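You operate a simulated robot arm through the tools that you are given. There is no shell and no other tool. Be economical: measure what you need, move in short steps, check, and stop when the job is done.

The job below is to be done with a simulated two-armed robot. You get a single attempt, and the scene is never put back.

## Task
Wipe the smudge off the scanner glass with the yellow cloth.
Fine: switch the printer off first; put the cloth back and shut the lid. Where these are worked on the way, their far stop is far enough and under half their travel is too little: scanner lid. What is to be rubbed or washed off counts as gone when no trace of it is left.
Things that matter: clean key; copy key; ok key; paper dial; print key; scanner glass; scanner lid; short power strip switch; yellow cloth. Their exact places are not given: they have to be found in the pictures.

The check looks at the end state, three seconds after you hand in, the way a careful person would. Anything else that was tipped, shoved, dropped, spilled or broken makes it a failure. A push-on lid holds only when it is set on centred and level and pressed home; a screw cap is set on level and turned clockwise until tight. Flat cloth is picked up by pressing the open fingertips on it (5 to 10 N) and closing them slowly along it; thin cloth reads only 2 to 8 mm in the jaws.

## Robot
Two 7-joint arms with fingered hands on one trunk, on a base that drives. Base frame: it is fixed to the floor where the robot stands at the start and does not move with it; the origin is under the middle of the robot, x ahead of it, y to its left, z up. Units: cm, rad, N and s.
The left shoulder is at the start at [2.5, 10.4, 132.1], the right one opposite. With the tool pointing down near the work surface each hand reaches from about 14 to 56 cm from the robot's upright axis, wherever it stands, measured 20 degrees to its own side. Places, roughly: clean key [50, 10, 100]; copy key [50, 0, 100]; ok key [50, 0, 100]; paper dial [50, 40, 100]; print key [50, 10, 100]; scanner glass [60, 30, 110]; scanner lid [60, 30, 120]; short power strip switch [50, -30, 100]; yellow cloth (8x9x3 cm) [60, -10, 100]. Payload 2.4 kg a hand.
Tool frame (each hand has its own): the origin (TCP) lies between the finger pads and is the grasp point; the fingertips stand 1.7 cm ahead of it; z points along the fingers, y is the line along which they close. The gripper opens to 8.8 cm. The gripper's body begins 4.7 cm behind the TCP. The gripper is a hand of 2 fingers: y runs from the thumb to the fingers, the wrist lies at [0, 0, -16.5] in the tool frame, and closing takes about 1.5 s.
Orientation is that of the tool frame in the base frame, as a unit quaternion [x, y, z, w]. With the fingers straight down and closing along the base's y, the tool's x points along the base's -x, its y along +y and its z along -z.

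## Interface
- The arms move only by the tool drive_tool. It takes "left_increments", "right_increments" or both (then of equal length, played together; a hand with none holds still); each is a list of rows, each an object of numbers (a shift or turn left out is 0, a gripper value left out holds the last): "ax", "ay", "az": the turn, a rotation vector about the tool's x, y, z in rad; "x", "y", "z": the shift along the tool's x, y, z in cm. In form: [{"ax": .., "ay": .., "az": .., "x": .., "y": .., "z": ..}, ...]. A call has 1 to 12 rows; each row is the pose to reach, as a shift and turn from the pose commanded when the call began, along the tool's axes at that moment. "left_fingers" and "right_fingers" are, for a hand that has rows, the closure, from 0 (fully open) to 1 (shut), set as the call begins (left out, the last holds). Each row takes 0.2 s and may step no farther than 5 cm and 0.15 rad from the row before; otherwise, or with a gripper value out of range, the whole call is refused. A pose out of reach is approached as far as the arm can. The call stops where the force on the tool passes 90 N (or 10 N more than at its start, if that is more) or the arm is blocked; 0.2 s more then pass. The fingers move at their own pace (about 15.3 cm/s each) and stop on an object; they squeeze with about 30 N. The grip force told is the motor's: it shows also when the fingers shut on nothing. Time passes only in rows, and 0.2 s behind the last, so rows that repeat a pose let the fingers close. It gives the time, the measured TCP pose, the force on the tool (base axes), the opening and the grip force at its end, in the units of the frame above (readings bear some noise), with the torque about the TCP (base axes, N m) and any sound that the robot's microphone picked up, and new pictures: "views" is both (left out), scene, wrist or none (wrist: the cameras of the hands that moved).
- Cameras (640 x 400 px; columns grow to the right, rows downward): "scene" is now at [11.02, 2.48, 126.51]; the picture's right is [0.27, -0.96, 0.00], its down [0.08, 0.02, -1.00] and it looks along [0.96, 0.27, 0.08] (base axes); focal length 214 px, centre (320, 200). "left" rides on the left gripper at [-5, 0.3, -6.3] in its tool frame; the picture's right is [-0.06, -1.00, 0.00], its down [0.78, -0.05, -0.62] and it looks along [0.62, -0.04, 0.79] (tool axes); focal length 275 px, centre (320, 200). "right" rides on the right gripper at [5, 0.3, -6.3] in its tool frame; the picture's right is [-0.06, 1.00, 0.00], its down [-0.78, -0.05, -0.62] and it looks along [-0.62, -0.04, 0.79] (tool axes); focal length 275 px, centre (320, 200).
- move_column(by): slides the trunk up (or, below 0, down) by that many cm; the arms and the scene camera ride with it, the base frame stays. It gives what a move gives, with no picture.
- drive_base(legs): drives the robot by 1 to 6 legs, each [ahead, left, turn to the left] in cm, cm and rad, along the robot's own axes; the way and the turn of a leg run together, so that a leg with both is an arc; at most 150 cm and 3.142 rad a leg. The arms and the cameras ride along, it lands a little off, and it stops where it bumps. It gives what a move gives, and a new picture of the scene camera.
- finger_targets(finger1, thumb_bend, hand): sets how far each is bent, from 0 (flat) to 1 (curled in); at 0.3 the hand is open as for a grip, at 0.7 the pads meet at the TCP. One left out holds its place. A second passes; each finger stops where it meets its share of the squeeze, and holds until it gets a number again. A gripper value or a shape takes the hand back. It gives what a move gives, with no picture; readings hold the bend of each and the force on the fingers (four entries, about 0 where the hand has none), thumb and palm.
- set_grasp(shape, hand): the hand has 2 fingers and takes this shape, open, in about a second: jaw (thumb against the fingers, like two jaws); tri (thumb and two fingers); tip (a fingertip pinch); poke (one finger out to press); point (the index stretched); flat (the hand flat); cup (the hand cupped); fist (a fist). The gripper value then closes the fingers along that shape, each until it touches; the sizes above hold for jaw. It gives what a move gives, with no picture.
- turn_head(pan, tilt): turns the head with the scene camera to pan (to the left, within 1.047 rad either way) and tilt (down, from -0.506 to 1.204), counted from straight ahead of the robot. It gives what a move gives, and a new picture of the scene camera.
- point_at(camera, pixels): for up to 12 pixels [column, row] of the newest picture of that camera ("zoom" is the newest enlarged one), the place [x, y, z] in the base frame of the surface seen there, good to about 0.2 cm. It takes no simulated time.
- inspect(camera, box): a new picture of the part [left, top, right, bottom] of that camera's present view, enlarged. It takes no simulated time.
- hand_in(): hands the job in; it is judged then, once.

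Keep the steps short. Do not move on a guess: measure, check each grasp and each placing, and mend mistakes. In all there are 80 turns and 260 pictures (those below and enlarged ones count). Leave the grippers open and the arms clear of the work at the hand-in unless told otherwise, and finish with a single line.

The tools are called after ">>>" as name(argument=value, ...) on one line, values as JSON. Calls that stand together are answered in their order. drive_tool: Moves the arms, as the interface text tells. Its arguments: {"type":"object","properties":{"left_increments":{"type":"array","items":{"type":"object","properties":{"ax":{"type":"number"},"ay":{"type":"number"},"az":{"type":"number"},"x":{"type":"number"},"y":{"type":"number"},"z":{"type":"number"}}}},"left_fingers":{"type":"number"},"right_increments":{"type":"array","items":{"type":"object","properties":{"ax":{"type":"number"},"ay":{"type":"number"},"az":{"type":"number"},"x":{"type":"number"},"y":{"type":"number"},"z":{"type":"number"}}}},"right_fingers":{"type":"number"},"views":{"type":"string","enum":["both","scene","wrist","none"]}},"required":[]} The other tools are called the same way: move_column (by) slides the trunk up or down; set_grasp (shape, hand) gives the hand a shape; finger_targets (finger1, thumb_bend, hand) moves the fingers one by one; drive_base (legs) drives the base; turn_head (pan, tilt) turns the head that bears the scene camera; point_at (camera, pixels) gives the place of the surface under pixels of a picture; inspect (camera, box) takes an enlarged picture of a part of a camera's view; hand_in () hands the job in.

At the start:

```text
time_s: 0.0
left_tool_pos: [24.86, 25.63, 145.57]
left_tool_rot: [0.0, 1.0, 0.0, 0.0]
left_wrist_force: [-0.3, -0.2, -0.2]
left_torque: [-0.03, -0.02, -0.01]
left_width: 8.79
left_grip_force: 0.1
left_shape: jaw
left_bend: [0.3, 0.3]
left_finger forces: [0.0, 0.0, 0.1, 0.0, 0.0, 0.0]
right_tool_pos: [39.83, -1.23, 145.61]
right_tool_rot: [0.001, 1.0, -0.001, 0.0]
right_wrist_force: [-0.3, 1.3, 0.5]
right_torque: [-0.02, 0.01, 0.03]
right_width: 8.81
right_grip_force: 0.1
right_shape: jaw
right_bend: [0.3, 0.3]
right_finger forces: [0.0, 0.0, 0.1, 0.0, 0.0, 0.0]
trunk travel left (down, up): [-55.0, 30.0]
robot x, y, heading: [-0.06, -0.08, -0.002]
head pan, tilt: [0.276, -0.084]
```

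scene: 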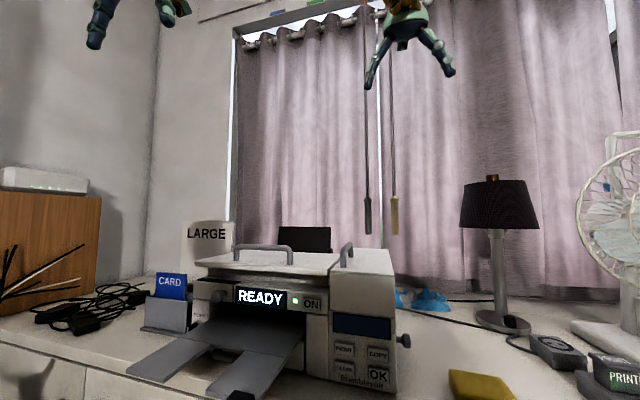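
right: 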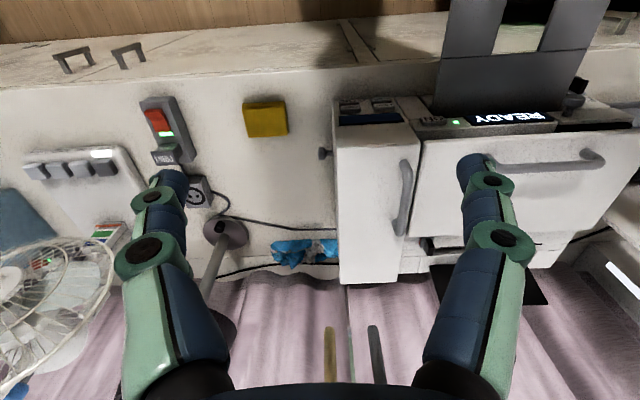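
left: 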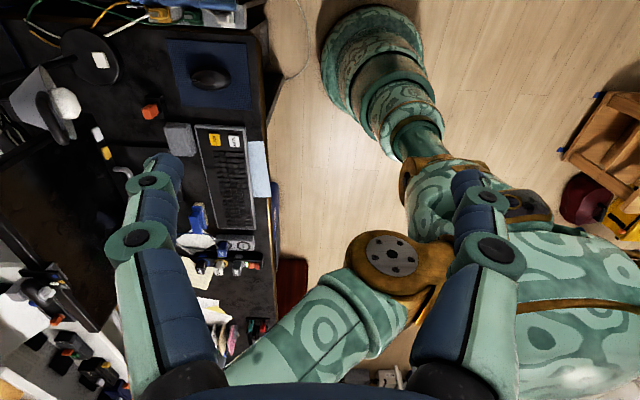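

The printer shows READY; a red rocker switch and cloth are visible in the right camera. I tilt the head down for a better look and enlarge the wrist view.

>>> turn_head(pan=0.0, tilt=0.5)

>>> inspect(camera="right", box=[0, 60, 320, 280])

>>> inspect(camera="right", box=[320, 60, 640, 280])

>>> point_at(camera="right", pixels=[[158, 122], [166, 134], [160, 156], [245, 103], [286, 102], [288, 134], [249, 136], [405, 195], [545, 165], [340, 130], [415, 130], [600, 155]])

```text
time_s: 1.0
left_tool_pos: [24.87, 25.82, 145.56]
left_tool_rot: [-0.001, 1.0, -0.001, 0.001]
left_wrist_force: [0.7, 0.1, 0.2]
left_torque: [0.01, 0.01, 0.0]
left_width: 8.8
left_grip_force: 0.1
left_shape: jaw
left_bend: [0.3, 0.3]
left_finger forces: [0.0, 0.1, 0.0, 0.0, 0.0, 0.1]
right_tool_pos: [39.84, -1.35, 145.62]
right_tool_rot: [0.001, 1.0, 0.0, 0.001]
right_wrist_force: [0.0, 0.2, -0.6]
right_torque: [-0.03, 0.0, -0.03]
right_width: 8.81
right_grip_force: 0.2
right_shape: jaw
right_bend: [0.3, 0.3]
right_finger forces: [0.0, 0.0, 0.0, 0.0, 0.0, 0.0]
trunk travel left (down, up): [-55.0, 30.0]
robot x, y, heading: [0.29, 0.05, -0.002]
head pan, tilt: [0.0, 0.499]
```

scene: 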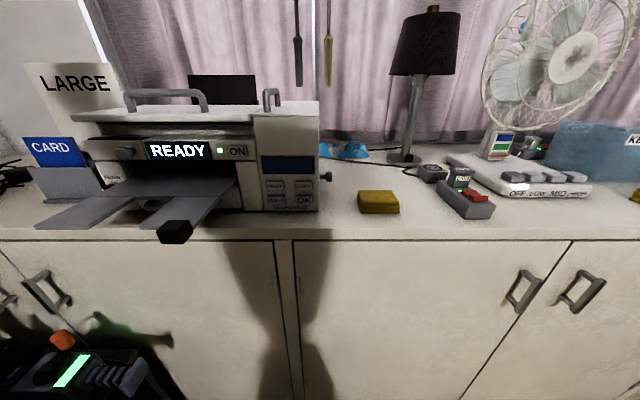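

```text
1.82 times, centred on (160, 170) of right
```

zoom: 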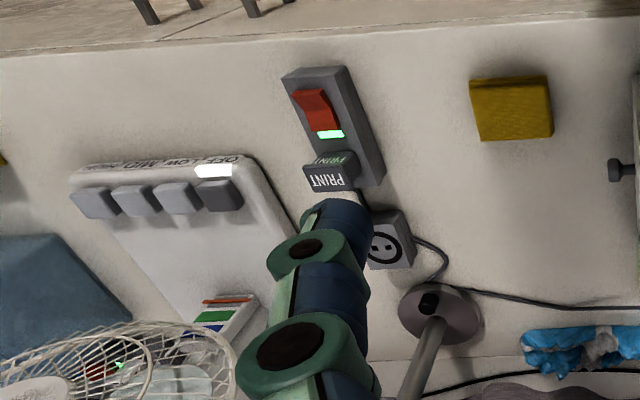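

```text
1.82 times, centred on (480, 170) of right
```

zoom: 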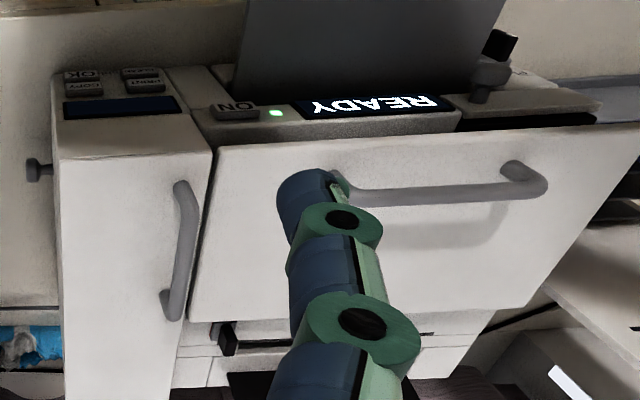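

```text
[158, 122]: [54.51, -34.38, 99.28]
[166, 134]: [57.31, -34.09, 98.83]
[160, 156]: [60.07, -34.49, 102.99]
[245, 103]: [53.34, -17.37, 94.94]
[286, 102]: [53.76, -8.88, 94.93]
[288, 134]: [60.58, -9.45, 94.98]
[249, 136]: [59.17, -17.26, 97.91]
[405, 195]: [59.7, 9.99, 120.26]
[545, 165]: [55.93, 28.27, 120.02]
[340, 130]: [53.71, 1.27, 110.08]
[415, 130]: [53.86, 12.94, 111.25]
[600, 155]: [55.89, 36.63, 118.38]
```

I look closer at the front panel and power strip in the scene view.

>>> inspect(camera="scene", box=[40, 70, 340, 250])

>>> inspect(camera="scene", box=[340, 120, 600, 240])

>>> inspect(camera="scene", box=[230, 120, 350, 220])

>>> point_at(camera="scene", pixels=[[237, 151], [125, 97], [200, 92], [165, 92], [268, 97], [100, 112], [245, 115], [180, 110], [472, 194], [480, 196], [447, 190], [488, 213]])

```text
2.13 times, centred on (190, 160) of scene
```

zoom: 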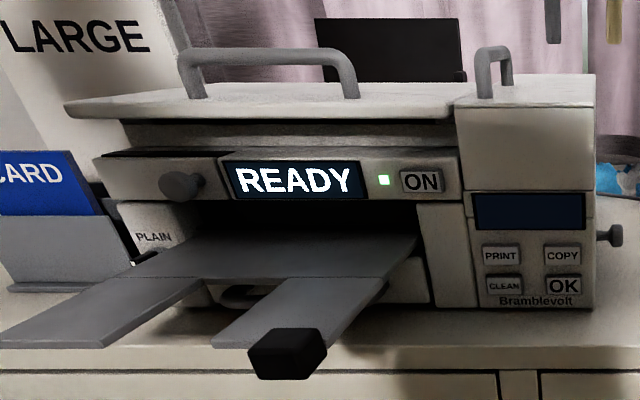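

```text
2.46 times, centred on (470, 180) of scene
```

zoom: 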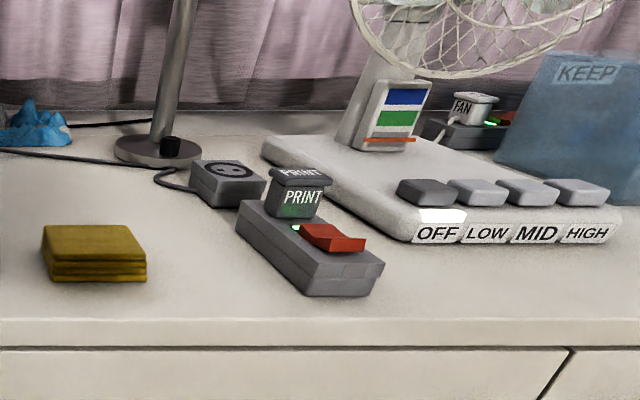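

```text
4.00 times, centred on (290, 170) of scene
```

zoom: 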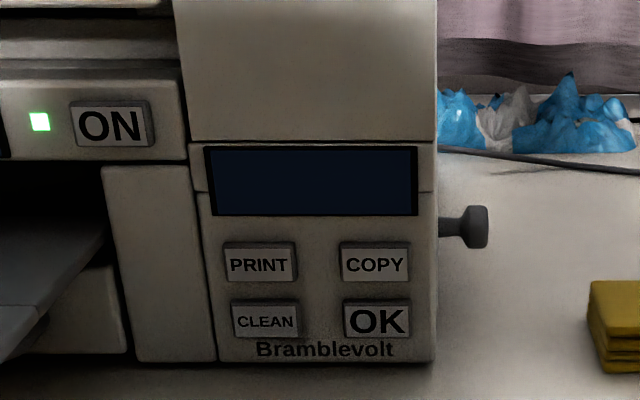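

```text
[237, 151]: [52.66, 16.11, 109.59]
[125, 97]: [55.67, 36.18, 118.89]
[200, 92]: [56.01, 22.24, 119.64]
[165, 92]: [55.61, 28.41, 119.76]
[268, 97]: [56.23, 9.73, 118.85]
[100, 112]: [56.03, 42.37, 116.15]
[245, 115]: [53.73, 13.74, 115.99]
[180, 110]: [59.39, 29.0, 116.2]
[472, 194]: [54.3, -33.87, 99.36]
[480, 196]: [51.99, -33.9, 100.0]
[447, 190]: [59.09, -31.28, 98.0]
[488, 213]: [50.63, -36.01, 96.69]
```

I measure the counter edge, lid extents, trays and the object on the floor at lower left.

>>> point_at(camera="scene", pixels=[[250, 240], [400, 235], [500, 260], [70, 370], [60, 342], [130, 380], [176, 232], [50, 215], [237, 147], [225, 156], [205, 151], [275, 187]])

>>> point_at(camera="right", pixels=[[415, 233], [430, 140], [600, 235], [440, 215], [560, 185], [625, 140], [570, 225], [345, 280], [400, 280], [350, 200], [490, 20], [495, 120]])

```text
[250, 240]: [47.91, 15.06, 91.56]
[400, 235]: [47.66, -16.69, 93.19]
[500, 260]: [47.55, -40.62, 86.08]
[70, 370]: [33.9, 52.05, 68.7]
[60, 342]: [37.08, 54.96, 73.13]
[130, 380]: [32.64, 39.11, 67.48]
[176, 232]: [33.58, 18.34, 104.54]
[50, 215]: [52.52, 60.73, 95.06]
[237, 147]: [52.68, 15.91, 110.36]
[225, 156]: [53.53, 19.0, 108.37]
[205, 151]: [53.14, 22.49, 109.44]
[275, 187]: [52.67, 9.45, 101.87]
```

```text
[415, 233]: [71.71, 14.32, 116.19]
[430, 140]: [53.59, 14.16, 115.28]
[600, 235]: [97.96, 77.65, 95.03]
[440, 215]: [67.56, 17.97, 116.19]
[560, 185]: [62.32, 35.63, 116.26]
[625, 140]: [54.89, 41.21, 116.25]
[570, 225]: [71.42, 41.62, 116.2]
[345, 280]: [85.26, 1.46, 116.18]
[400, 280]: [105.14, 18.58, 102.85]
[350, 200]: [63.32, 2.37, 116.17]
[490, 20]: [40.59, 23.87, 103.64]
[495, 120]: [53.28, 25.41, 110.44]
```

I measure the dark desk on the left to know how far the base can go.

>>> point_at(camera="left", pixels=[[265, 30], [272, 150], [275, 300], [150, 110], [290, 200], [420, 30], [330, 60], [560, 250], [585, 170], [180, 140], [480, 80], [290, 290]])

>>> turn_head(pan=0.5, tilt=1.1)

```text
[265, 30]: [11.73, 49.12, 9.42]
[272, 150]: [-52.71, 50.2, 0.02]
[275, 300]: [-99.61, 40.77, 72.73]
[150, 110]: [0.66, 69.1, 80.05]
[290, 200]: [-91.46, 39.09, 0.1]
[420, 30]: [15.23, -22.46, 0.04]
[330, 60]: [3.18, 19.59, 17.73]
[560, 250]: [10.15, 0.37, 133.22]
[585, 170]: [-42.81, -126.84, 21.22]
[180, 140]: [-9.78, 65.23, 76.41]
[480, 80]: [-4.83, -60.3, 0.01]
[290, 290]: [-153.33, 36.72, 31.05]
```

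```text
time_s: 2.0
left_tool_pos: [24.77, 25.74, 145.59]
left_tool_rot: [-0.001, 1.0, 0.0, 0.0]
left_wrist_force: [0.0, -1.0, -0.1]
left_torque: [-0.01, 0.02, 0.0]
left_width: 8.78
left_grip_force: 0.0
left_shape: jaw
left_bend: [0.3, 0.3]
left_finger forces: [0.0, 0.0, 0.0, 0.1, 0.0, 0.0]
right_tool_pos: [39.77, -1.21, 145.62]
right_tool_rot: [-0.001, 1.0, 0.0, 0.001]
right_wrist_force: [-0.8, 0.2, -0.7]
right_torque: [0.0, 0.0, -0.07]
right_width: 8.79
right_grip_force: 0.1
right_shape: jaw
right_bend: [0.3, 0.3]
right_finger forces: [0.0, 0.0, 0.1, 0.1, 0.0, 0.0]
trunk travel left (down, up): [-55.0, 30.0]
robot x, y, heading: [0.23, 0.12, 0.004]
head pan, tilt: [0.499, 1.1]
```

scene: 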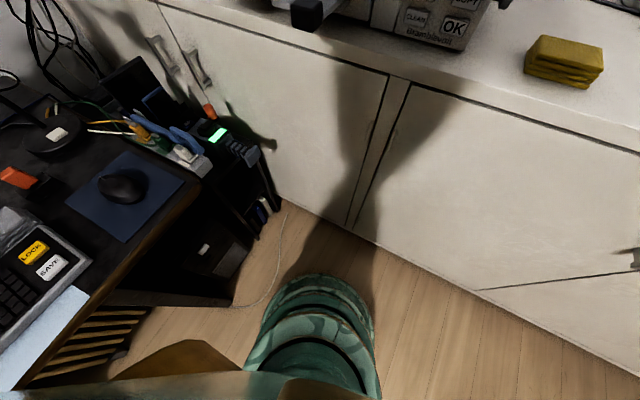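

>>> point_at(camera="scene", pixels=[[315, 275], [250, 350], [375, 340], [350, 220], [285, 200], [265, 150], [190, 200], [110, 305], [240, 300], [300, 205], [230, 250], [265, 215]])

```text
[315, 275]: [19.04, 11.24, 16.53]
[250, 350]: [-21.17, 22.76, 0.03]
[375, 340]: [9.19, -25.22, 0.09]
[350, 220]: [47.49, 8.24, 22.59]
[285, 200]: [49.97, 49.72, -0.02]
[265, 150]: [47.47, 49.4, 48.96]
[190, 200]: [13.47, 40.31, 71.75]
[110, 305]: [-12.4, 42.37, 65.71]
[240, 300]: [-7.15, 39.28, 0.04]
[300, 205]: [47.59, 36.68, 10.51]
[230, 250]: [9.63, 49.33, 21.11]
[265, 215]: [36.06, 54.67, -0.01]
```

Base front reaches about x=21, counter front is at 47.6. I drive 14 cm ahead.

>>> drive_base(legs=[[14, 0, 0]])

>>> set_grasp(shape="poke", hand="left")

>>> turn_head(pan=0.3, tilt=0.5)

```text
time_s: 3.3
left_tool_pos: [38.84, 25.63, 145.55]
left_tool_rot: [0.001, 1.0, -0.001, 0.0]
left_wrist_force: [1.3, 0.1, -0.6]
left_torque: [0.02, 0.01, 0.02]
left_width: 8.77
left_grip_force: 0.1
left_shape: jaw
left_bend: [0.3, 0.3]
left_finger forces: [0.1, 0.0, 0.0, 0.0, 0.0, 0.0]
right_tool_pos: [53.86, -1.24, 145.52]
right_tool_rot: [0.0, 1.0, 0.0, -0.001]
right_wrist_force: [0.3, -0.5, 0.3]
right_torque: [-0.03, 0.04, 0.02]
right_width: 8.78
right_grip_force: 0.2
right_shape: jaw
right_bend: [0.3, 0.3]
right_finger forces: [0.0, 0.0, 0.0, 0.1, 0.0, 0.0]
trunk travel left (down, up): [-55.0, 30.0]
robot x, y, heading: [13.81, -0.14, 0.001]
head pan, tilt: [0.499, 1.1]
```

scene: 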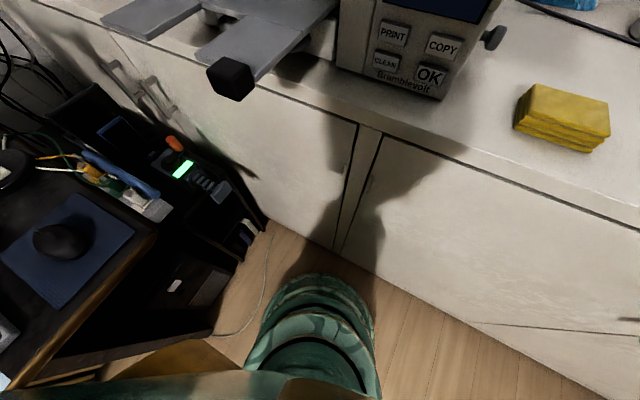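

```text
time_s: 4.2
left_tool_pos: [38.7, 25.67, 145.59]
left_tool_rot: [0.001, 1.0, 0.0, 0.0]
left_wrist_force: [0.0, 0.4, -0.6]
left_torque: [0.0, 0.0, 0.02]
left_width: 0.0
left_grip_force: 0.1
left_shape: poke
left_bend: [1.0, 0.44]
left_finger forces: [0.0, 0.0, 0.0, 0.0, 0.0, 0.0]
right_tool_pos: [53.7, -1.17, 145.57]
right_tool_rot: [0.0, 1.0, 0.0, 0.0]
right_wrist_force: [-0.2, -0.3, -0.4]
right_torque: [-0.04, 0.03, -0.02]
right_width: 8.79
right_grip_force: 0.2
right_shape: jaw
right_bend: [0.3, 0.3]
right_finger forces: [0.0, 0.0, 0.1, 0.1, 0.1, 0.0]
trunk travel left (down, up): [-55.0, 30.0]
robot x, y, heading: [13.67, 0.18, 0.0]
head pan, tilt: [0.499, 1.1]
```

```text
time_s: 5.2
left_tool_pos: [38.63, 25.8, 145.59]
left_tool_rot: [0.0, 1.0, 0.0, 0.0]
left_wrist_force: [0.6, -0.2, 0.4]
left_torque: [0.0, 0.02, -0.02]
left_width: 0.01
left_grip_force: 0.1
left_shape: poke
left_bend: [1.0, 0.44]
left_finger forces: [0.0, 0.0, 0.0, 0.1, 0.0, 0.0]
right_tool_pos: [53.66, -1.24, 145.6]
right_tool_rot: [0.001, 1.0, 0.0, 0.0]
right_wrist_force: [-0.8, 0.2, -0.1]
right_torque: [-0.01, 0.02, -0.01]
right_width: 8.77
right_grip_force: 0.1
right_shape: jaw
right_bend: [0.3, 0.3]
right_finger forces: [0.0, 0.0, 0.0, 0.0, 0.1, 0.0]
trunk travel left (down, up): [-55.0, 30.0]
robot x, y, heading: [13.97, 0.31, -0.004]
head pan, tilt: [0.3, 0.499]
```

scene: 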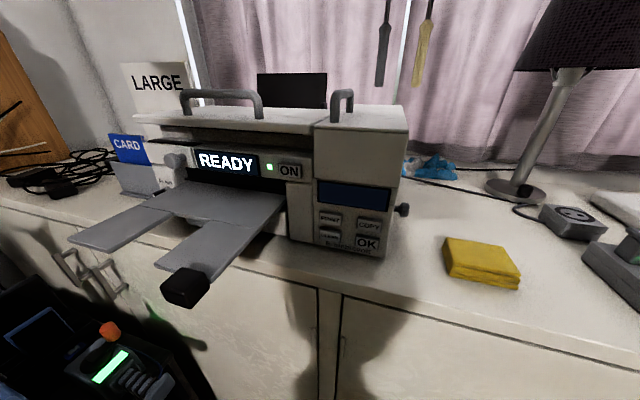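

ON key seen at (290,171). I bring the left hand, pointing ahead, to about 10 cm in front of the key.

>>> drive_tool(left_increments=[{"ay": -0.13, "x": -0.3, "y": -0.8, "z": 2.5}, {"ay": -0.26, "x": -0.6, "y": -1.6, "z": 5}, {"ay": -0.39, "x": -0.9, "y": -2.4, "z": 7.5}, {"ay": -0.52, "x": -1.2, "y": -3.2, "z": 10}, {"ay": -0.65, "x": -1.5, "y": -4, "z": 12.5}, {"ay": -0.78, "x": -1.8, "y": -4.8, "z": 15}, {"ay": -0.91, "x": -2.1, "y": -5.6, "z": 18}, {"ay": -1.04, "x": -2.4, "y": -6.4, "z": 21}, {"ay": -1.17, "x": -2.7, "y": -7.2, "z": 24}, {"ay": -1.3, "x": -3, "y": -8, "z": 27}, {"ay": -1.43, "x": -3.2, "y": -8.8, "z": 29.5}, {"ay": -1.57, "x": -3.3, "y": -9.6, "z": 32}])

```text
time_s: 7.8
left_tool_pos: [50.56, 28.36, 128.3]
left_tool_rot: [0.003, 0.77, -0.002, 0.638]
left_wrist_force: [0.1, 0.4, -0.1]
left_torque: [-0.01, -0.01, -0.02]
left_width: 0.0
left_grip_force: 0.1
left_shape: poke
left_bend: [1.0, 0.44]
left_finger forces: [0.0, 0.0, 0.0, 0.0, 0.0, 0.0]
left hand out of reach, approached as far as the arm can: row 5, 6, 7, 8, 9, 10, 11, 12
right_tool_pos: [53.68, -1.29, 145.54]
right_tool_rot: [0.001, 1.0, -0.001, 0.0]
right_wrist_force: [-0.9, 0.1, 0.1]
right_torque: [0.01, 0.01, -0.03]
right_width: 8.79
right_grip_force: 0.1
right_shape: jaw
right_bend: [0.3, 0.3]
right_finger forces: [0.0, 0.0, 0.0, 0.1, 0.0, 0.1]
trunk travel left (down, up): [-55.0, 30.0]
robot x, y, heading: [14.09, -0.14, -0.006]
head pan, tilt: [0.3, 0.499]
```

scene: 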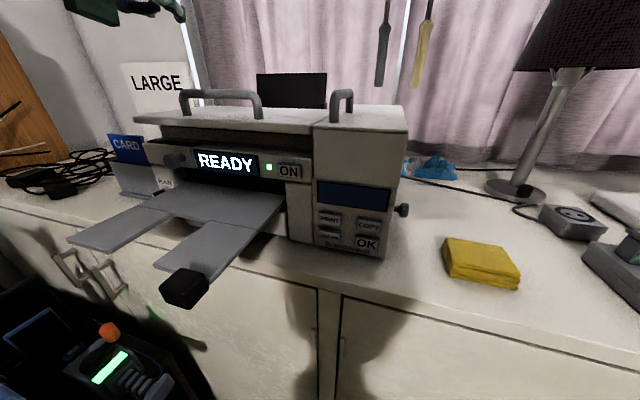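
left: 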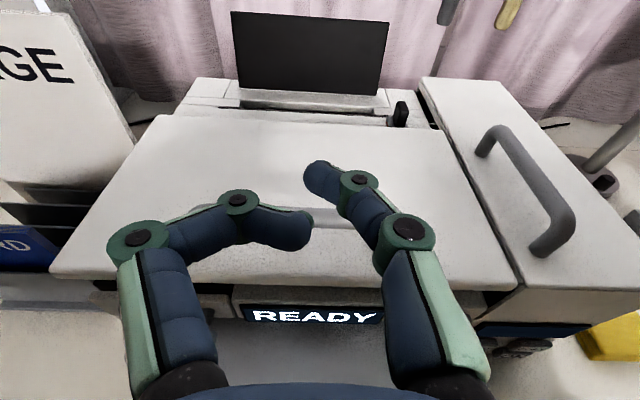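

The hand is too near the trunk for a forward-pointing pose. I back the base by 14 cm and put the left hand in closed jaw for pressing.

>>> drive_base(legs=[[-16, 0, 0]])

>>> set_grasp(shape="jaw", hand="left")

>>> drive_tool(left_increments=[{}, {}, {}, {}, {}], left_fingers=1, views="wrist")

```text
time_s: 9.2
left_tool_pos: [34.38, 28.37, 128.16]
left_tool_rot: [0.002, 0.77, -0.003, 0.638]
left_wrist_force: [0.3, 0.3, 0.7]
left_torque: [-0.02, -0.03, -0.01]
left_width: 0.0
left_grip_force: 0.0
left_shape: poke
left_bend: [1.0, 0.44]
left_finger forces: [0.1, 0.0, 0.0, 0.0, 0.1, 0.1]
right_tool_pos: [37.55, -1.2, 145.74]
right_tool_rot: [0.0, 1.0, 0.0, 0.001]
right_wrist_force: [0.1, -0.2, -1.3]
right_torque: [-0.03, 0.01, 0.0]
right_width: 8.83
right_grip_force: 0.1
right_shape: jaw
right_bend: [0.3, 0.3]
right_finger forces: [0.1, 0.0, 0.0, 0.0, 0.1, 0.0]
trunk travel left (down, up): [-55.0, 30.0]
robot x, y, heading: [-1.93, 0.08, 0.004]
head pan, tilt: [0.3, 0.499]
```

scene: 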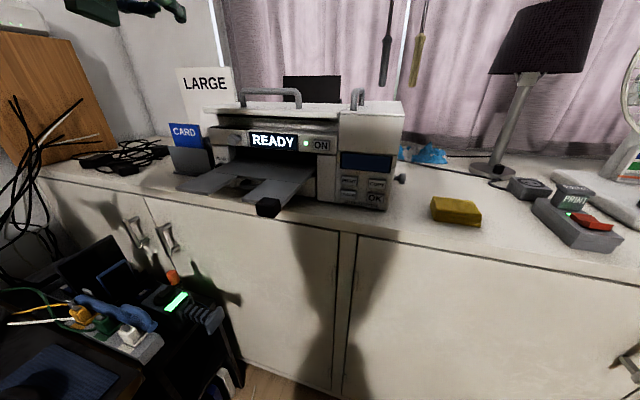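

```text
time_s: 10.1
left_tool_pos: [34.42, 28.38, 128.18]
left_tool_rot: [0.001, 0.77, -0.002, 0.638]
left_wrist_force: [0.6, -0.9, -0.3]
left_torque: [-0.01, 0.0, 0.01]
left_width: 8.79
left_grip_force: 0.2
left_shape: jaw
left_bend: [0.3, 0.3]
left_finger forces: [0.0, 0.0, 0.0, 0.0, 0.0, 0.0]
right_tool_pos: [37.61, -1.24, 145.73]
right_tool_rot: [0.0, 1.0, 0.0, 0.0]
right_wrist_force: [-0.6, -0.8, 0.4]
right_torque: [0.01, 0.02, 0.01]
right_width: 8.79
right_grip_force: 0.1
right_shape: jaw
right_bend: [0.3, 0.3]
right_finger forces: [0.0, 0.1, 0.0, 0.0, 0.0, 0.1]
trunk travel left (down, up): [-55.0, 30.0]
robot x, y, heading: [-2.07, -0.27, 0.001]
head pan, tilt: [0.3, 0.499]
```

```text
time_s: 11.3
left_tool_pos: [34.46, 28.51, 128.16]
left_tool_rot: [0.001, 0.77, -0.002, 0.638]
left_wrist_force: [-0.1, 0.0, 0.1]
left_torque: [0.01, -0.02, -0.03]
left_width: 0.0
left_grip_force: 30.0
left_shape: jaw
left_bend: [0.6, 0.68]
left_finger forces: [0.1, 0.1, 0.0, 0.0, 0.1, 0.1]
right_tool_pos: [37.64, -1.18, 145.57]
right_tool_rot: [0.0, 1.0, 0.0, 0.0]
right_wrist_force: [-0.6, 0.2, 0.1]
right_torque: [0.0, 0.0, 0.03]
right_width: 8.78
right_grip_force: 0.1
right_shape: jaw
right_bend: [0.3, 0.3]
right_finger forces: [0.0, 0.0, 0.0, 0.0, 0.0, 0.0]
trunk travel left (down, up): [-55.0, 30.0]
robot x, y, heading: [-2.01, 0.09, 0.002]
head pan, tilt: [0.3, 0.499]
```

left: 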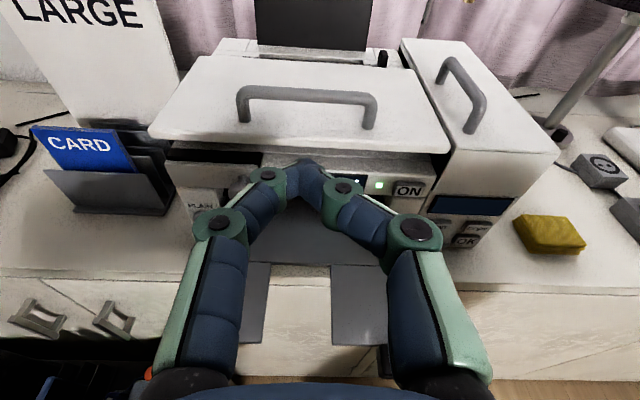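

Tool points ahead, pitched 0.19 rad down. I move the closed tips to about 3.5 cm before the ON key.

>>> drive_tool(left_increments=[{"x": 2, "y": -1.6, "z": 2}, {"x": 4, "y": -3.2, "z": 4}, {"x": 6, "y": -4.8, "z": 6}, {"x": 8, "y": -6.4, "z": 8}, {"x": 10, "y": -8, "z": 10}, {"x": 12, "y": -9.6, "z": 12}, {"x": 14, "y": -11.2, "z": 14}, {"x": 15.7, "y": -12.4, "z": 16.1}])

>>> inspect(camera="left", box=[240, 80, 440, 240])

>>> inspect(camera="scene", box=[220, 90, 420, 220])

```text
time_s: 12.8
left_tool_pos: [44.47, 22.42, 113.79]
left_tool_rot: [0.041, 0.767, 0.067, 0.636]
left_wrist_force: [0.0, -0.2, 0.8]
left_torque: [0.01, 0.01, -0.03]
left_width: 0.01
left_grip_force: 30.3
left_shape: jaw
left_bend: [0.6, 0.69]
left_finger forces: [0.0, 0.0, 0.0, 0.0, 0.0, 0.1]
right_tool_pos: [37.79, -1.36, 145.67]
right_tool_rot: [0.0, 1.0, 0.0, 0.0]
right_wrist_force: [0.3, -0.2, -0.3]
right_torque: [-0.03, 0.01, 0.02]
right_width: 8.79
right_grip_force: 0.1
right_shape: jaw
right_bend: [0.3, 0.3]
right_finger forces: [0.1, 0.1, 0.0, 0.1, 0.1, 0.0]
trunk travel left (down, up): [-55.0, 30.0]
robot x, y, heading: [-2.01, 0.19, -0.002]
head pan, tilt: [0.3, 0.499]
stopped in row 7 (left hand): the arm was blocked; the commanded pose is now the measured one
```

scene: 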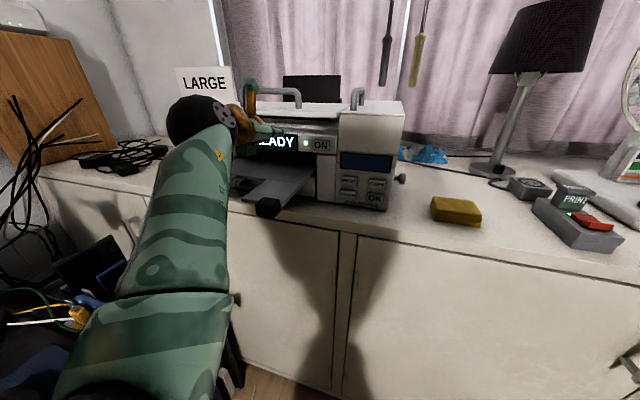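
left: 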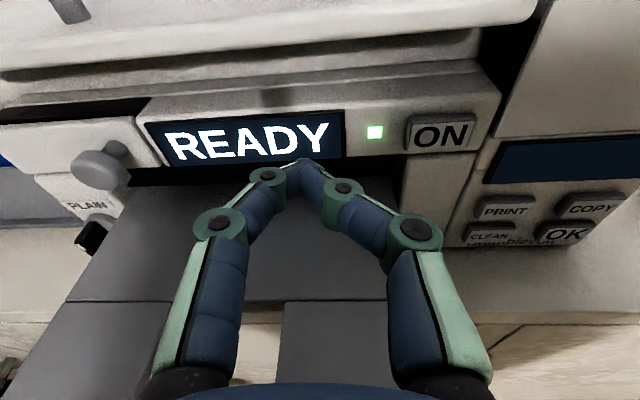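

```text
2.50 times, centred on (340, 160) of left
```

zoom: 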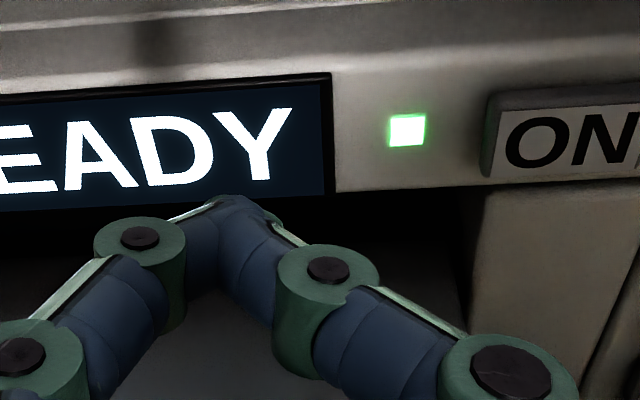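

```text
3.08 times, centred on (320, 155) of scene
```

zoom: 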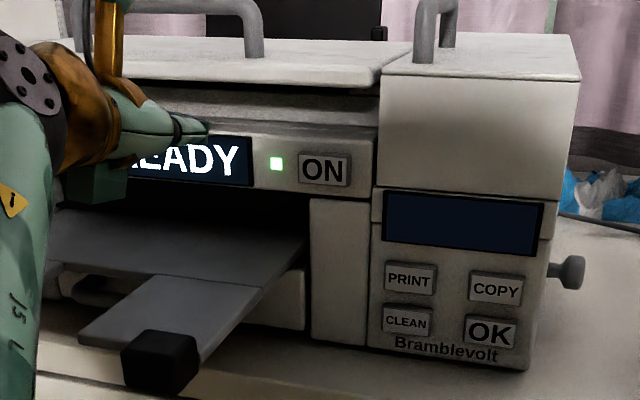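

The arm was blocked with no force at the tool; I check the elbow for contact.

>>> turn_head(pan=0.7, tilt=0.9)

```text
time_s: 13.7
left_tool_pos: [44.4, 22.47, 113.57]
left_tool_rot: [0.042, 0.769, 0.069, 0.635]
left_wrist_force: [0.8, 0.8, 0.1]
left_torque: [-0.01, -0.01, -0.02]
left_width: 0.01
left_grip_force: 30.3
left_shape: jaw
left_bend: [0.6, 0.69]
left_finger forces: [0.0, 0.0, 0.0, 0.0, 0.1, 0.0]
right_tool_pos: [37.6, -1.16, 145.59]
right_tool_rot: [0.0, 1.0, 0.0, 0.001]
right_wrist_force: [0.7, 0.2, 0.8]
right_torque: [0.01, 0.0, 0.0]
right_width: 8.79
right_grip_force: 0.0
right_shape: jaw
right_bend: [0.3, 0.3]
right_finger forces: [0.0, 0.0, 0.0, 0.0, 0.1, 0.0]
trunk travel left (down, up): [-55.0, 30.0]
robot x, y, heading: [-1.83, 0.16, 0.004]
head pan, tilt: [0.7, 0.901]
```

scene: 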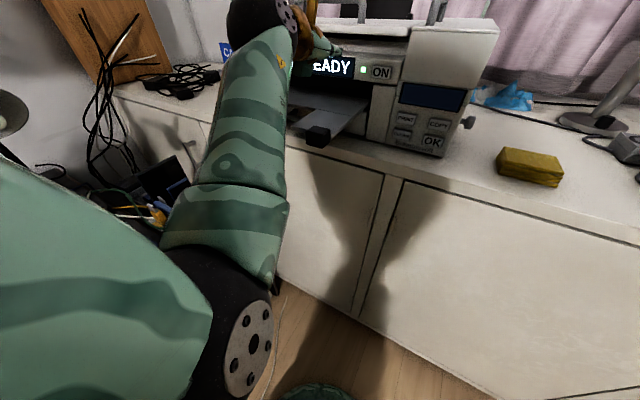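

>>> point_at(camera="scene", pixels=[[250, 345], [200, 265], [240, 160], [265, 100], [275, 60], [170, 240], [260, 20], [225, 120], [120, 300], [150, 200], [275, 255], [285, 150]])

```text
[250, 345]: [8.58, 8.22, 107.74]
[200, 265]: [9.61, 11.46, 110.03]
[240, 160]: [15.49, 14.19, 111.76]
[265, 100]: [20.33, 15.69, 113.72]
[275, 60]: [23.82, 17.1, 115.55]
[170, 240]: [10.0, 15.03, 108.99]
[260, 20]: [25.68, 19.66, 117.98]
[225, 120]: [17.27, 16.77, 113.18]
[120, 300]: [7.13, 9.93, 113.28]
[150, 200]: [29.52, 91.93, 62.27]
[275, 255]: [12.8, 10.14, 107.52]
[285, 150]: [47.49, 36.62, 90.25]
```

The elbow is folded close to my own trunk. I back off 12 cm so that the arm stretches more.

>>> drive_base(legs=[[-12, 0, 0]])

>>> turn_head(pan=0.3, tilt=0.4)

```text
time_s: 15.0
left_tool_pos: [32.15, 22.47, 113.71]
left_tool_rot: [0.042, 0.767, 0.067, 0.636]
left_wrist_force: [0.2, 0.4, -0.5]
left_torque: [-0.02, -0.01, -0.02]
left_width: 0.01
left_grip_force: 30.1
left_shape: jaw
left_bend: [0.6, 0.69]
left_finger forces: [0.0, 0.0, 0.0, 0.0, 0.0, 0.0]
right_tool_pos: [25.36, -1.17, 145.64]
right_tool_rot: [-0.001, 1.0, 0.0, 0.001]
right_wrist_force: [-0.5, -0.2, -0.2]
right_torque: [-0.01, 0.01, 0.01]
right_width: 8.77
right_grip_force: 0.1
right_shape: jaw
right_bend: [0.3, 0.3]
right_finger forces: [0.0, 0.0, 0.0, 0.0, 0.0, 0.0]
trunk travel left (down, up): [-55.0, 30.0]
robot x, y, heading: [-14.3, 0.06, 0.003]
head pan, tilt: [0.7, 0.901]
```

scene: 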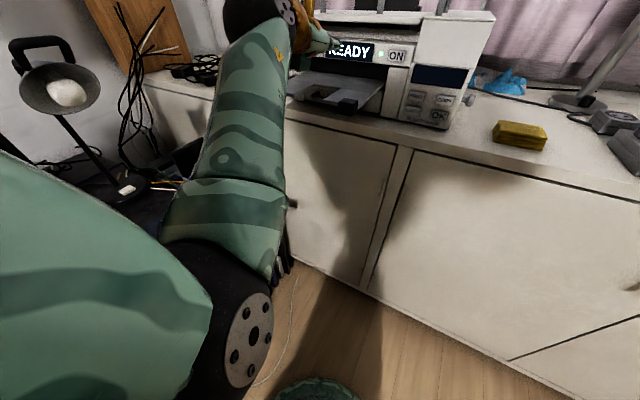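

```text
time_s: 15.9
left_tool_pos: [32.44, 22.41, 113.64]
left_tool_rot: [0.042, 0.768, 0.068, 0.636]
left_wrist_force: [0.0, -0.5, -0.6]
left_torque: [0.01, 0.02, 0.0]
left_width: 0.0
left_grip_force: 29.9
left_shape: jaw
left_bend: [0.6, 0.69]
left_finger forces: [0.1, 0.0, 0.0, 0.1, 0.1, 0.1]
right_tool_pos: [25.55, -1.14, 145.58]
right_tool_rot: [0.0, 1.0, -0.001, -0.001]
right_wrist_force: [-0.1, 0.3, 0.6]
right_torque: [0.04, 0.02, -0.01]
right_width: 8.79
right_grip_force: 0.1
right_shape: jaw
right_bend: [0.3, 0.3]
right_finger forces: [0.0, 0.1, 0.0, 0.0, 0.0, 0.0]
trunk travel left (down, up): [-55.0, 30.0]
robot x, y, heading: [-14.32, 0.36, 0.003]
head pan, tilt: [0.3, 0.4]
```

scene: 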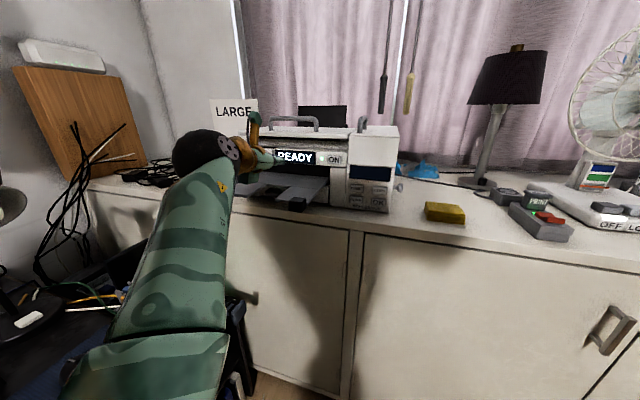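

I straighten the slight roll and move to the stage point before the key.

>>> drive_tool(left_increments=[{"az": -0.06, "y": -2.5, "z": 2.5}, {"az": -0.12, "y": -5, "z": 5}, {"az": -0.16, "y": -7.3, "z": 8}, {"az": -0.16, "y": -7.3, "z": 11.5}, {"az": -0.16, "y": -7.3, "z": 15.1}, {"az": -0.16, "y": -7.3, "z": 15.1}])

>>> inspect(camera="left", box=[240, 80, 440, 240])

>>> point_at(camera="left", pixels=[[304, 165], [304, 175], [310, 120], [320, 130], [330, 140]])

```text
time_s: 17.3
left_tool_pos: [47.26, 15.99, 109.7]
left_tool_rot: [-0.019, 0.769, 0.018, 0.639]
left_wrist_force: [0.6, -0.6, -0.3]
left_torque: [0.02, -0.06, 0.0]
left_width: 0.02
left_grip_force: 30.3
left_shape: jaw
left_bend: [0.6, 0.69]
left_finger forces: [0.1, 0.0, 0.0, 0.1, 0.1, 0.0]
left hand out of reach, approached as far as the arm can: row 2, 3, 4
right_tool_pos: [25.43, -1.31, 145.58]
right_tool_rot: [0.0, 1.0, 0.0, 0.0]
right_wrist_force: [0.3, -0.6, 1.0]
right_torque: [0.03, 0.0, -0.01]
right_width: 8.81
right_grip_force: 0.1
right_shape: jaw
right_bend: [0.3, 0.3]
right_finger forces: [0.0, 0.0, 0.0, 0.0, 0.1, 0.0]
trunk travel left (down, up): [-55.0, 30.0]
robot x, y, heading: [-14.84, -0.14, 0.002]
head pan, tilt: [0.3, 0.4]
```

scene: 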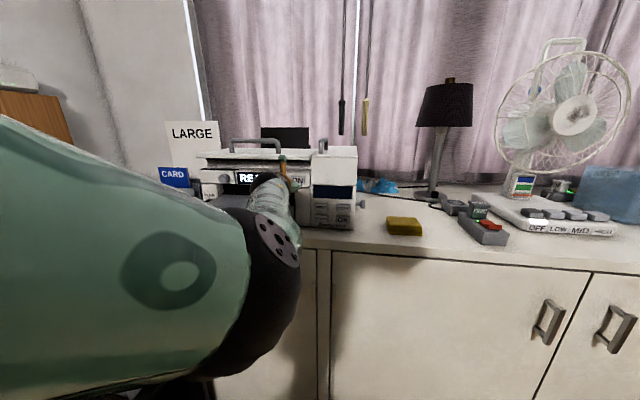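
left: 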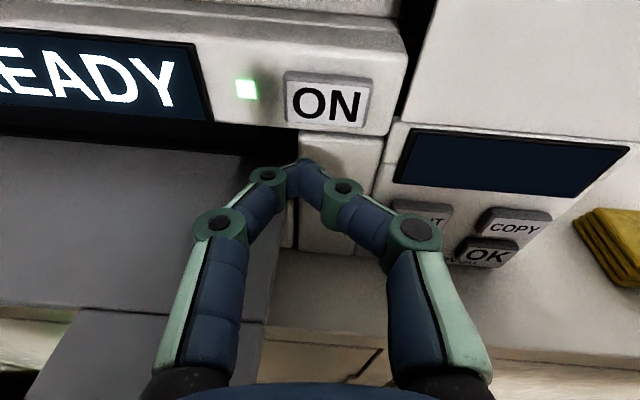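

```text
2.50 times, centred on (340, 160) of left
```

zoom: 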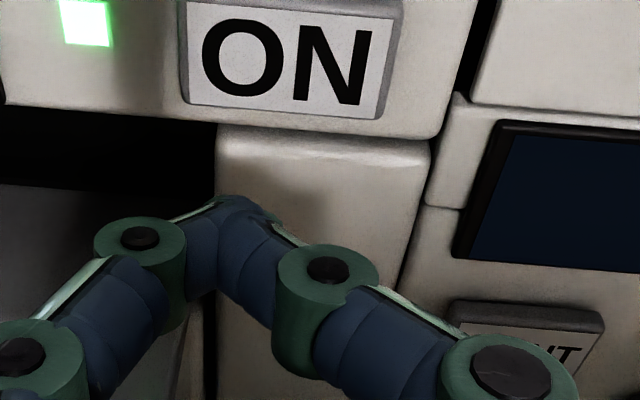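

```text
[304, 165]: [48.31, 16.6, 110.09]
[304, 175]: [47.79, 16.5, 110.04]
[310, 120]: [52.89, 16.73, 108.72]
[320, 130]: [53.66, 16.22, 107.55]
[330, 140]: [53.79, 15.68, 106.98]
```

>>> point_at(camera="left", pixels=[[290, 92], [365, 100], [327, 80], [325, 118], [327, 100], [275, 110], [380, 118]])

```text
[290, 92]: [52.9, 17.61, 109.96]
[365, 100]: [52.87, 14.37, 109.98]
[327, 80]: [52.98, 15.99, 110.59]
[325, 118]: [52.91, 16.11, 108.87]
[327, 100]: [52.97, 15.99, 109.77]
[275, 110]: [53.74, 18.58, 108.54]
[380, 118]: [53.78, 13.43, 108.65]
```

ON key face is at x=52.9, z 108.8–110.6, standing 0.8 cm proud. I press it gently at its middle.

>>> drive_tool(left_increments=[{"x": -1.0, "z": 1.5}, {"x": -1.0, "z": 3.2}, {"x": -1.0, "z": 3.8}, {"x": -1.0, "z": 4.1}, {"x": -1.0, "z": 4.3}, {"x": -1.0, "z": 4.5}, {"x": -1.0, "z": 4.5}])

```text
time_s: 18.9
left_tool_pos: [51.76, 16.28, 110.02]
left_tool_rot: [-0.019, 0.768, 0.016, 0.64]
left_wrist_force: [-11.4, -1.2, -1.8]
left_torque: [-0.01, 0.04, 0.03]
left_width: 0.01
left_grip_force: 29.7
left_shape: jaw
left_bend: [0.65, 0.72]
left_finger forces: [0.1, 0.0, 0.0, 0.1, 0.0, 0.1]
right_tool_pos: [25.27, -1.22, 145.72]
right_tool_rot: [-0.001, 1.0, 0.001, 0.001]
right_wrist_force: [-0.6, -0.7, -0.2]
right_torque: [0.03, -0.01, -0.04]
right_width: 8.8
right_grip_force: 0.0
right_shape: jaw
right_bend: [0.3, 0.3]
right_finger forces: [0.1, 0.0, 0.0, 0.0, 0.1, 0.1]
trunk travel left (down, up): [-55.0, 30.0]
robot x, y, heading: [-14.45, -0.23, 0.001]
head pan, tilt: [0.3, 0.4]
heard: click
```

scene: 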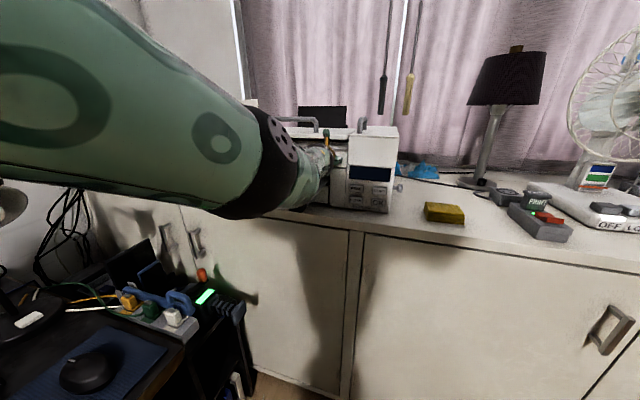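
left: 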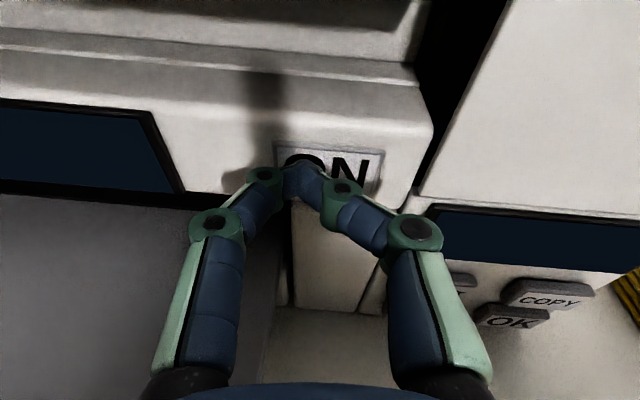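

A click, and the display went dark: the printer is off. I retreat and look at the gap under the lid edge.

>>> drive_tool(left_increments=[{"z": -4}, {"z": -8}, {"z": -10, "x": -3}])

>>> inspect(camera="left", box=[0, 0, 640, 250])

>>> point_at(camera="left", pixels=[[200, 40], [200, 55], [200, 65], [200, 75], [200, 85], [200, 95], [200, 105], [200, 115], [200, 125], [200, 135]])

```text
time_s: 19.9
left_tool_pos: [43.26, 23.07, 112.89]
left_tool_rot: [-0.014, 0.758, 0.061, 0.649]
left_wrist_force: [-0.4, 0.2, -0.8]
left_torque: [-0.03, 0.0, 0.01]
left_width: 0.03
left_grip_force: 29.7
left_shape: jaw
left_bend: [0.64, 0.72]
left_finger forces: [0.0, 0.1, 0.1, 0.1, 0.0, 0.1]
left hand out of reach, approached as far as the arm can: row 2, 3
right_tool_pos: [25.43, -1.2, 145.65]
right_tool_rot: [0.0, 1.0, 0.0, 0.0]
right_wrist_force: [-0.7, -0.4, 1.2]
right_torque: [-0.01, -0.01, 0.01]
right_width: 8.78
right_grip_force: 0.1
right_shape: jaw
right_bend: [0.3, 0.3]
right_finger forces: [0.0, 0.0, 0.1, 0.0, 0.0, 0.0]
trunk travel left (down, up): [-55.0, 30.0]
robot x, y, heading: [-14.31, -0.06, 0.0]
head pan, tilt: [0.3, 0.4]
stopped in row 3 (left hand): the arm was blocked; the commanded pose is now the measured one
```

scene: 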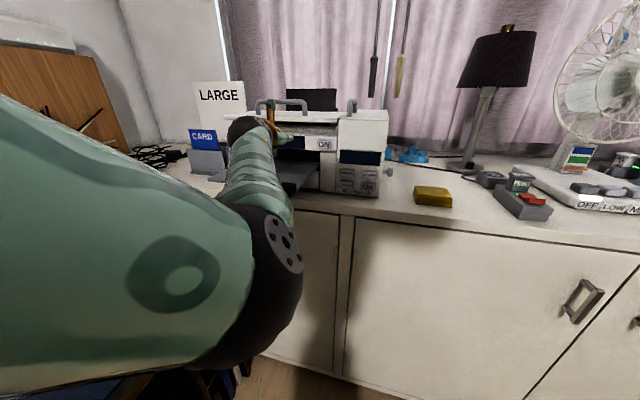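
left: 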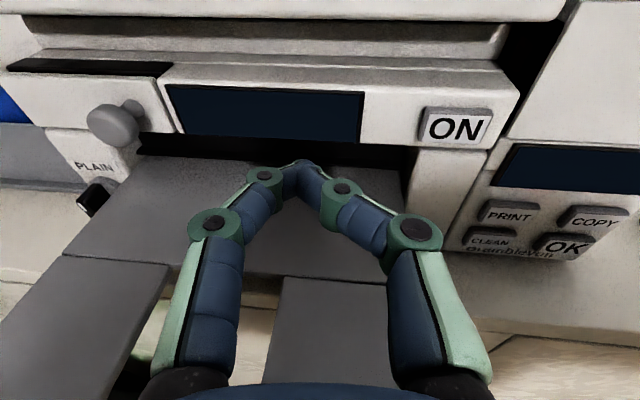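

```text
1.00 times, centred on (320, 125) of left (not enlarged: the box is as wide or as high as the picture)
```

zoom: 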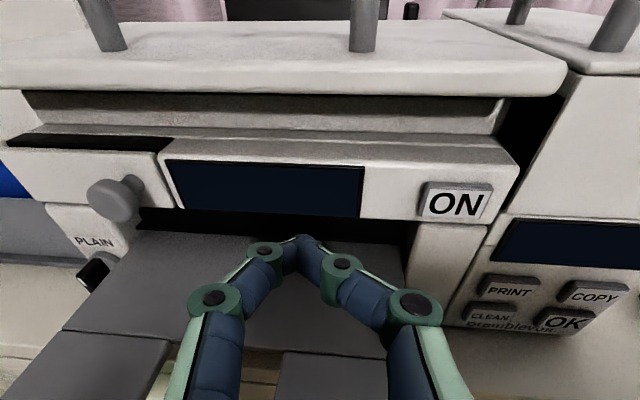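

```text
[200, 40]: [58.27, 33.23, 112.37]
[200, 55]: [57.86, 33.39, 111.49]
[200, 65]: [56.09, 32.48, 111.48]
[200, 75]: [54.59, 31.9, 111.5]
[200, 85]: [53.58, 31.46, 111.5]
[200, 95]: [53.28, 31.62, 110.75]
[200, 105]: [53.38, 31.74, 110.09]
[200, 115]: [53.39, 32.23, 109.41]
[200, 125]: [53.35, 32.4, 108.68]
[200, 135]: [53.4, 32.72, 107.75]
```

The lid overhangs the front: its edge is at x≈54, the wall below at x=58, the ledge at z=111.5. So the tips can be put under it. First I lift the hand, then drive closer.

>>> drive_tool(left_increments=[{"x": -3}, {"x": -6}, {"x": -9}, {"x": -12}, {"x": -14}], views="none")

```text
time_s: 21.1
left_tool_pos: [45.22, 25.13, 119.18]
left_tool_rot: [-0.005, 0.742, 0.05, 0.669]
left_wrist_force: [0.2, 0.6, -0.6]
left_torque: [-0.02, -0.02, 0.01]
left_width: 0.0
left_grip_force: 29.6
left_shape: jaw
left_bend: [0.64, 0.72]
left_finger forces: [0.0, 0.1, 0.0, 0.0, 0.1, 0.0]
left hand out of reach, approached as far as the arm can: row 1, 2, 3, 4, 5
right_tool_pos: [25.52, -1.23, 145.49]
right_tool_rot: [0.0, 1.0, 0.0, 0.001]
right_wrist_force: [-0.9, -0.2, 1.0]
right_torque: [0.0, 0.0, -0.04]
right_width: 8.78
right_grip_force: 0.1
right_shape: jaw
right_bend: [0.3, 0.3]
right_finger forces: [0.0, 0.0, 0.0, 0.0, 0.1, 0.0]
trunk travel left (down, up): [-55.0, 30.0]
robot x, y, heading: [-14.23, 0.48, -0.002]
head pan, tilt: [0.3, 0.4]
```

The arm is limited in this folded pose. I pitch the hand downward while lifting to free it.

>>> drive_tool(left_increments=[{"ay": 0.12, "x": -2}, {"ay": 0.24, "x": -4}, {"ay": 0.36, "x": -6}, {"ay": 0.48, "x": -8}, {"ay": 0.6, "x": -10}, {"ay": 0.72, "x": -12}, {"ay": 0.84, "x": -14}, {"ay": 0.96, "x": -16}])

```text
time_s: 22.9
left_tool_pos: [45.19, 23.75, 134.62]
left_tool_rot: [-0.028, 0.967, 0.042, 0.25]
left_wrist_force: [-0.4, -0.6, 1.3]
left_torque: [0.0, 0.02, 0.0]
left_width: 0.0
left_grip_force: 29.6
left_shape: jaw
left_bend: [0.64, 0.72]
left_finger forces: [0.0, 0.1, 0.0, 0.0, 0.0, 0.1]
left hand out of reach, approached as far as the arm can: row 1, 2, 3, 4, 5, 8
right_tool_pos: [25.53, -1.23, 145.57]
right_tool_rot: [-0.001, 1.0, 0.0, 0.001]
right_wrist_force: [-0.6, 0.0, 0.3]
right_torque: [0.03, 0.03, 0.04]
right_width: 8.79
right_grip_force: 0.1
right_shape: jaw
right_bend: [0.3, 0.3]
right_finger forces: [0.0, 0.0, 0.0, 0.0, 0.0, 0.0]
trunk travel left (down, up): [-55.0, 30.0]
robot x, y, heading: [-14.57, -0.21, -0.001]
head pan, tilt: [0.3, 0.4]
```

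scene: 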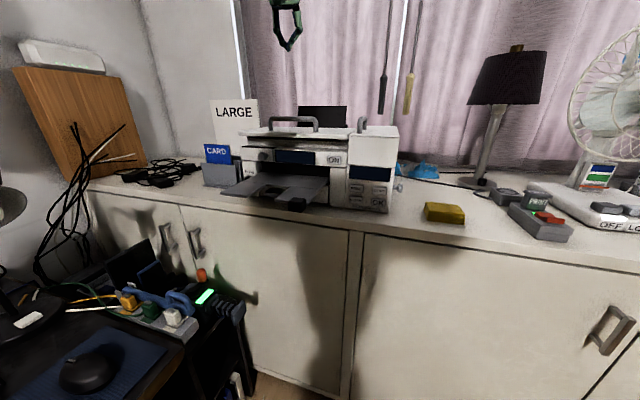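
left: 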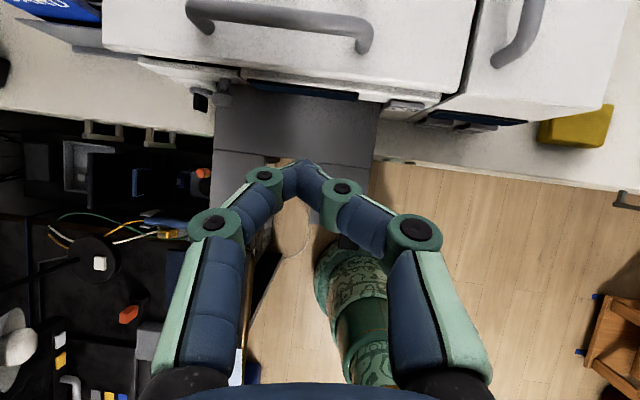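

The hand is free again. I bring it back, upright and higher, and open, before driving up to the printer.

>>> drive_tool(left_increments=[{"ay": 0.06, "x": 1.7, "y": 0.75, "z": -2}, {"ay": 0.12, "x": 3.4, "y": 1.5, "z": -4}, {"ay": 0.19, "x": 5, "y": 2.2, "z": -6}, {"ay": 0.26, "x": 6.7, "y": 3, "z": -8}, {"ay": 0.33, "x": 8.4, "y": 3.7, "z": -10}, {"ay": 0.4, "x": 10, "y": 4.5, "z": -12}, {"ay": 0.46, "x": 11.7, "y": 5.2, "z": -14}, {"ay": 0.51, "x": 13.4, "y": 6, "z": -16.2}], left_fingers=0, views="none")

```text
time_s: 24.7
left_tool_pos: [25.14, 27.97, 142.51]
left_tool_rot: [-0.038, 0.999, 0.033, -0.002]
left_wrist_force: [0.0, -0.6, 0.8]
left_torque: [-0.03, 0.02, 0.02]
left_width: 8.78
left_grip_force: 0.1
left_shape: jaw
left_bend: [0.3, 0.3]
left_finger forces: [0.0, 0.0, 0.1, 0.0, 0.1, 0.0]
right_tool_pos: [25.39, -1.18, 145.64]
right_tool_rot: [0.0, 1.0, -0.001, 0.0]
right_wrist_force: [0.1, -0.1, 0.2]
right_torque: [0.0, 0.01, -0.01]
right_width: 8.8
right_grip_force: 0.1
right_shape: jaw
right_bend: [0.3, 0.3]
right_finger forces: [0.0, 0.0, 0.0, 0.0, 0.1, 0.0]
trunk travel left (down, up): [-55.0, 30.0]
robot x, y, heading: [-14.48, -0.47, 0.0]
head pan, tilt: [0.3, 0.4]
```

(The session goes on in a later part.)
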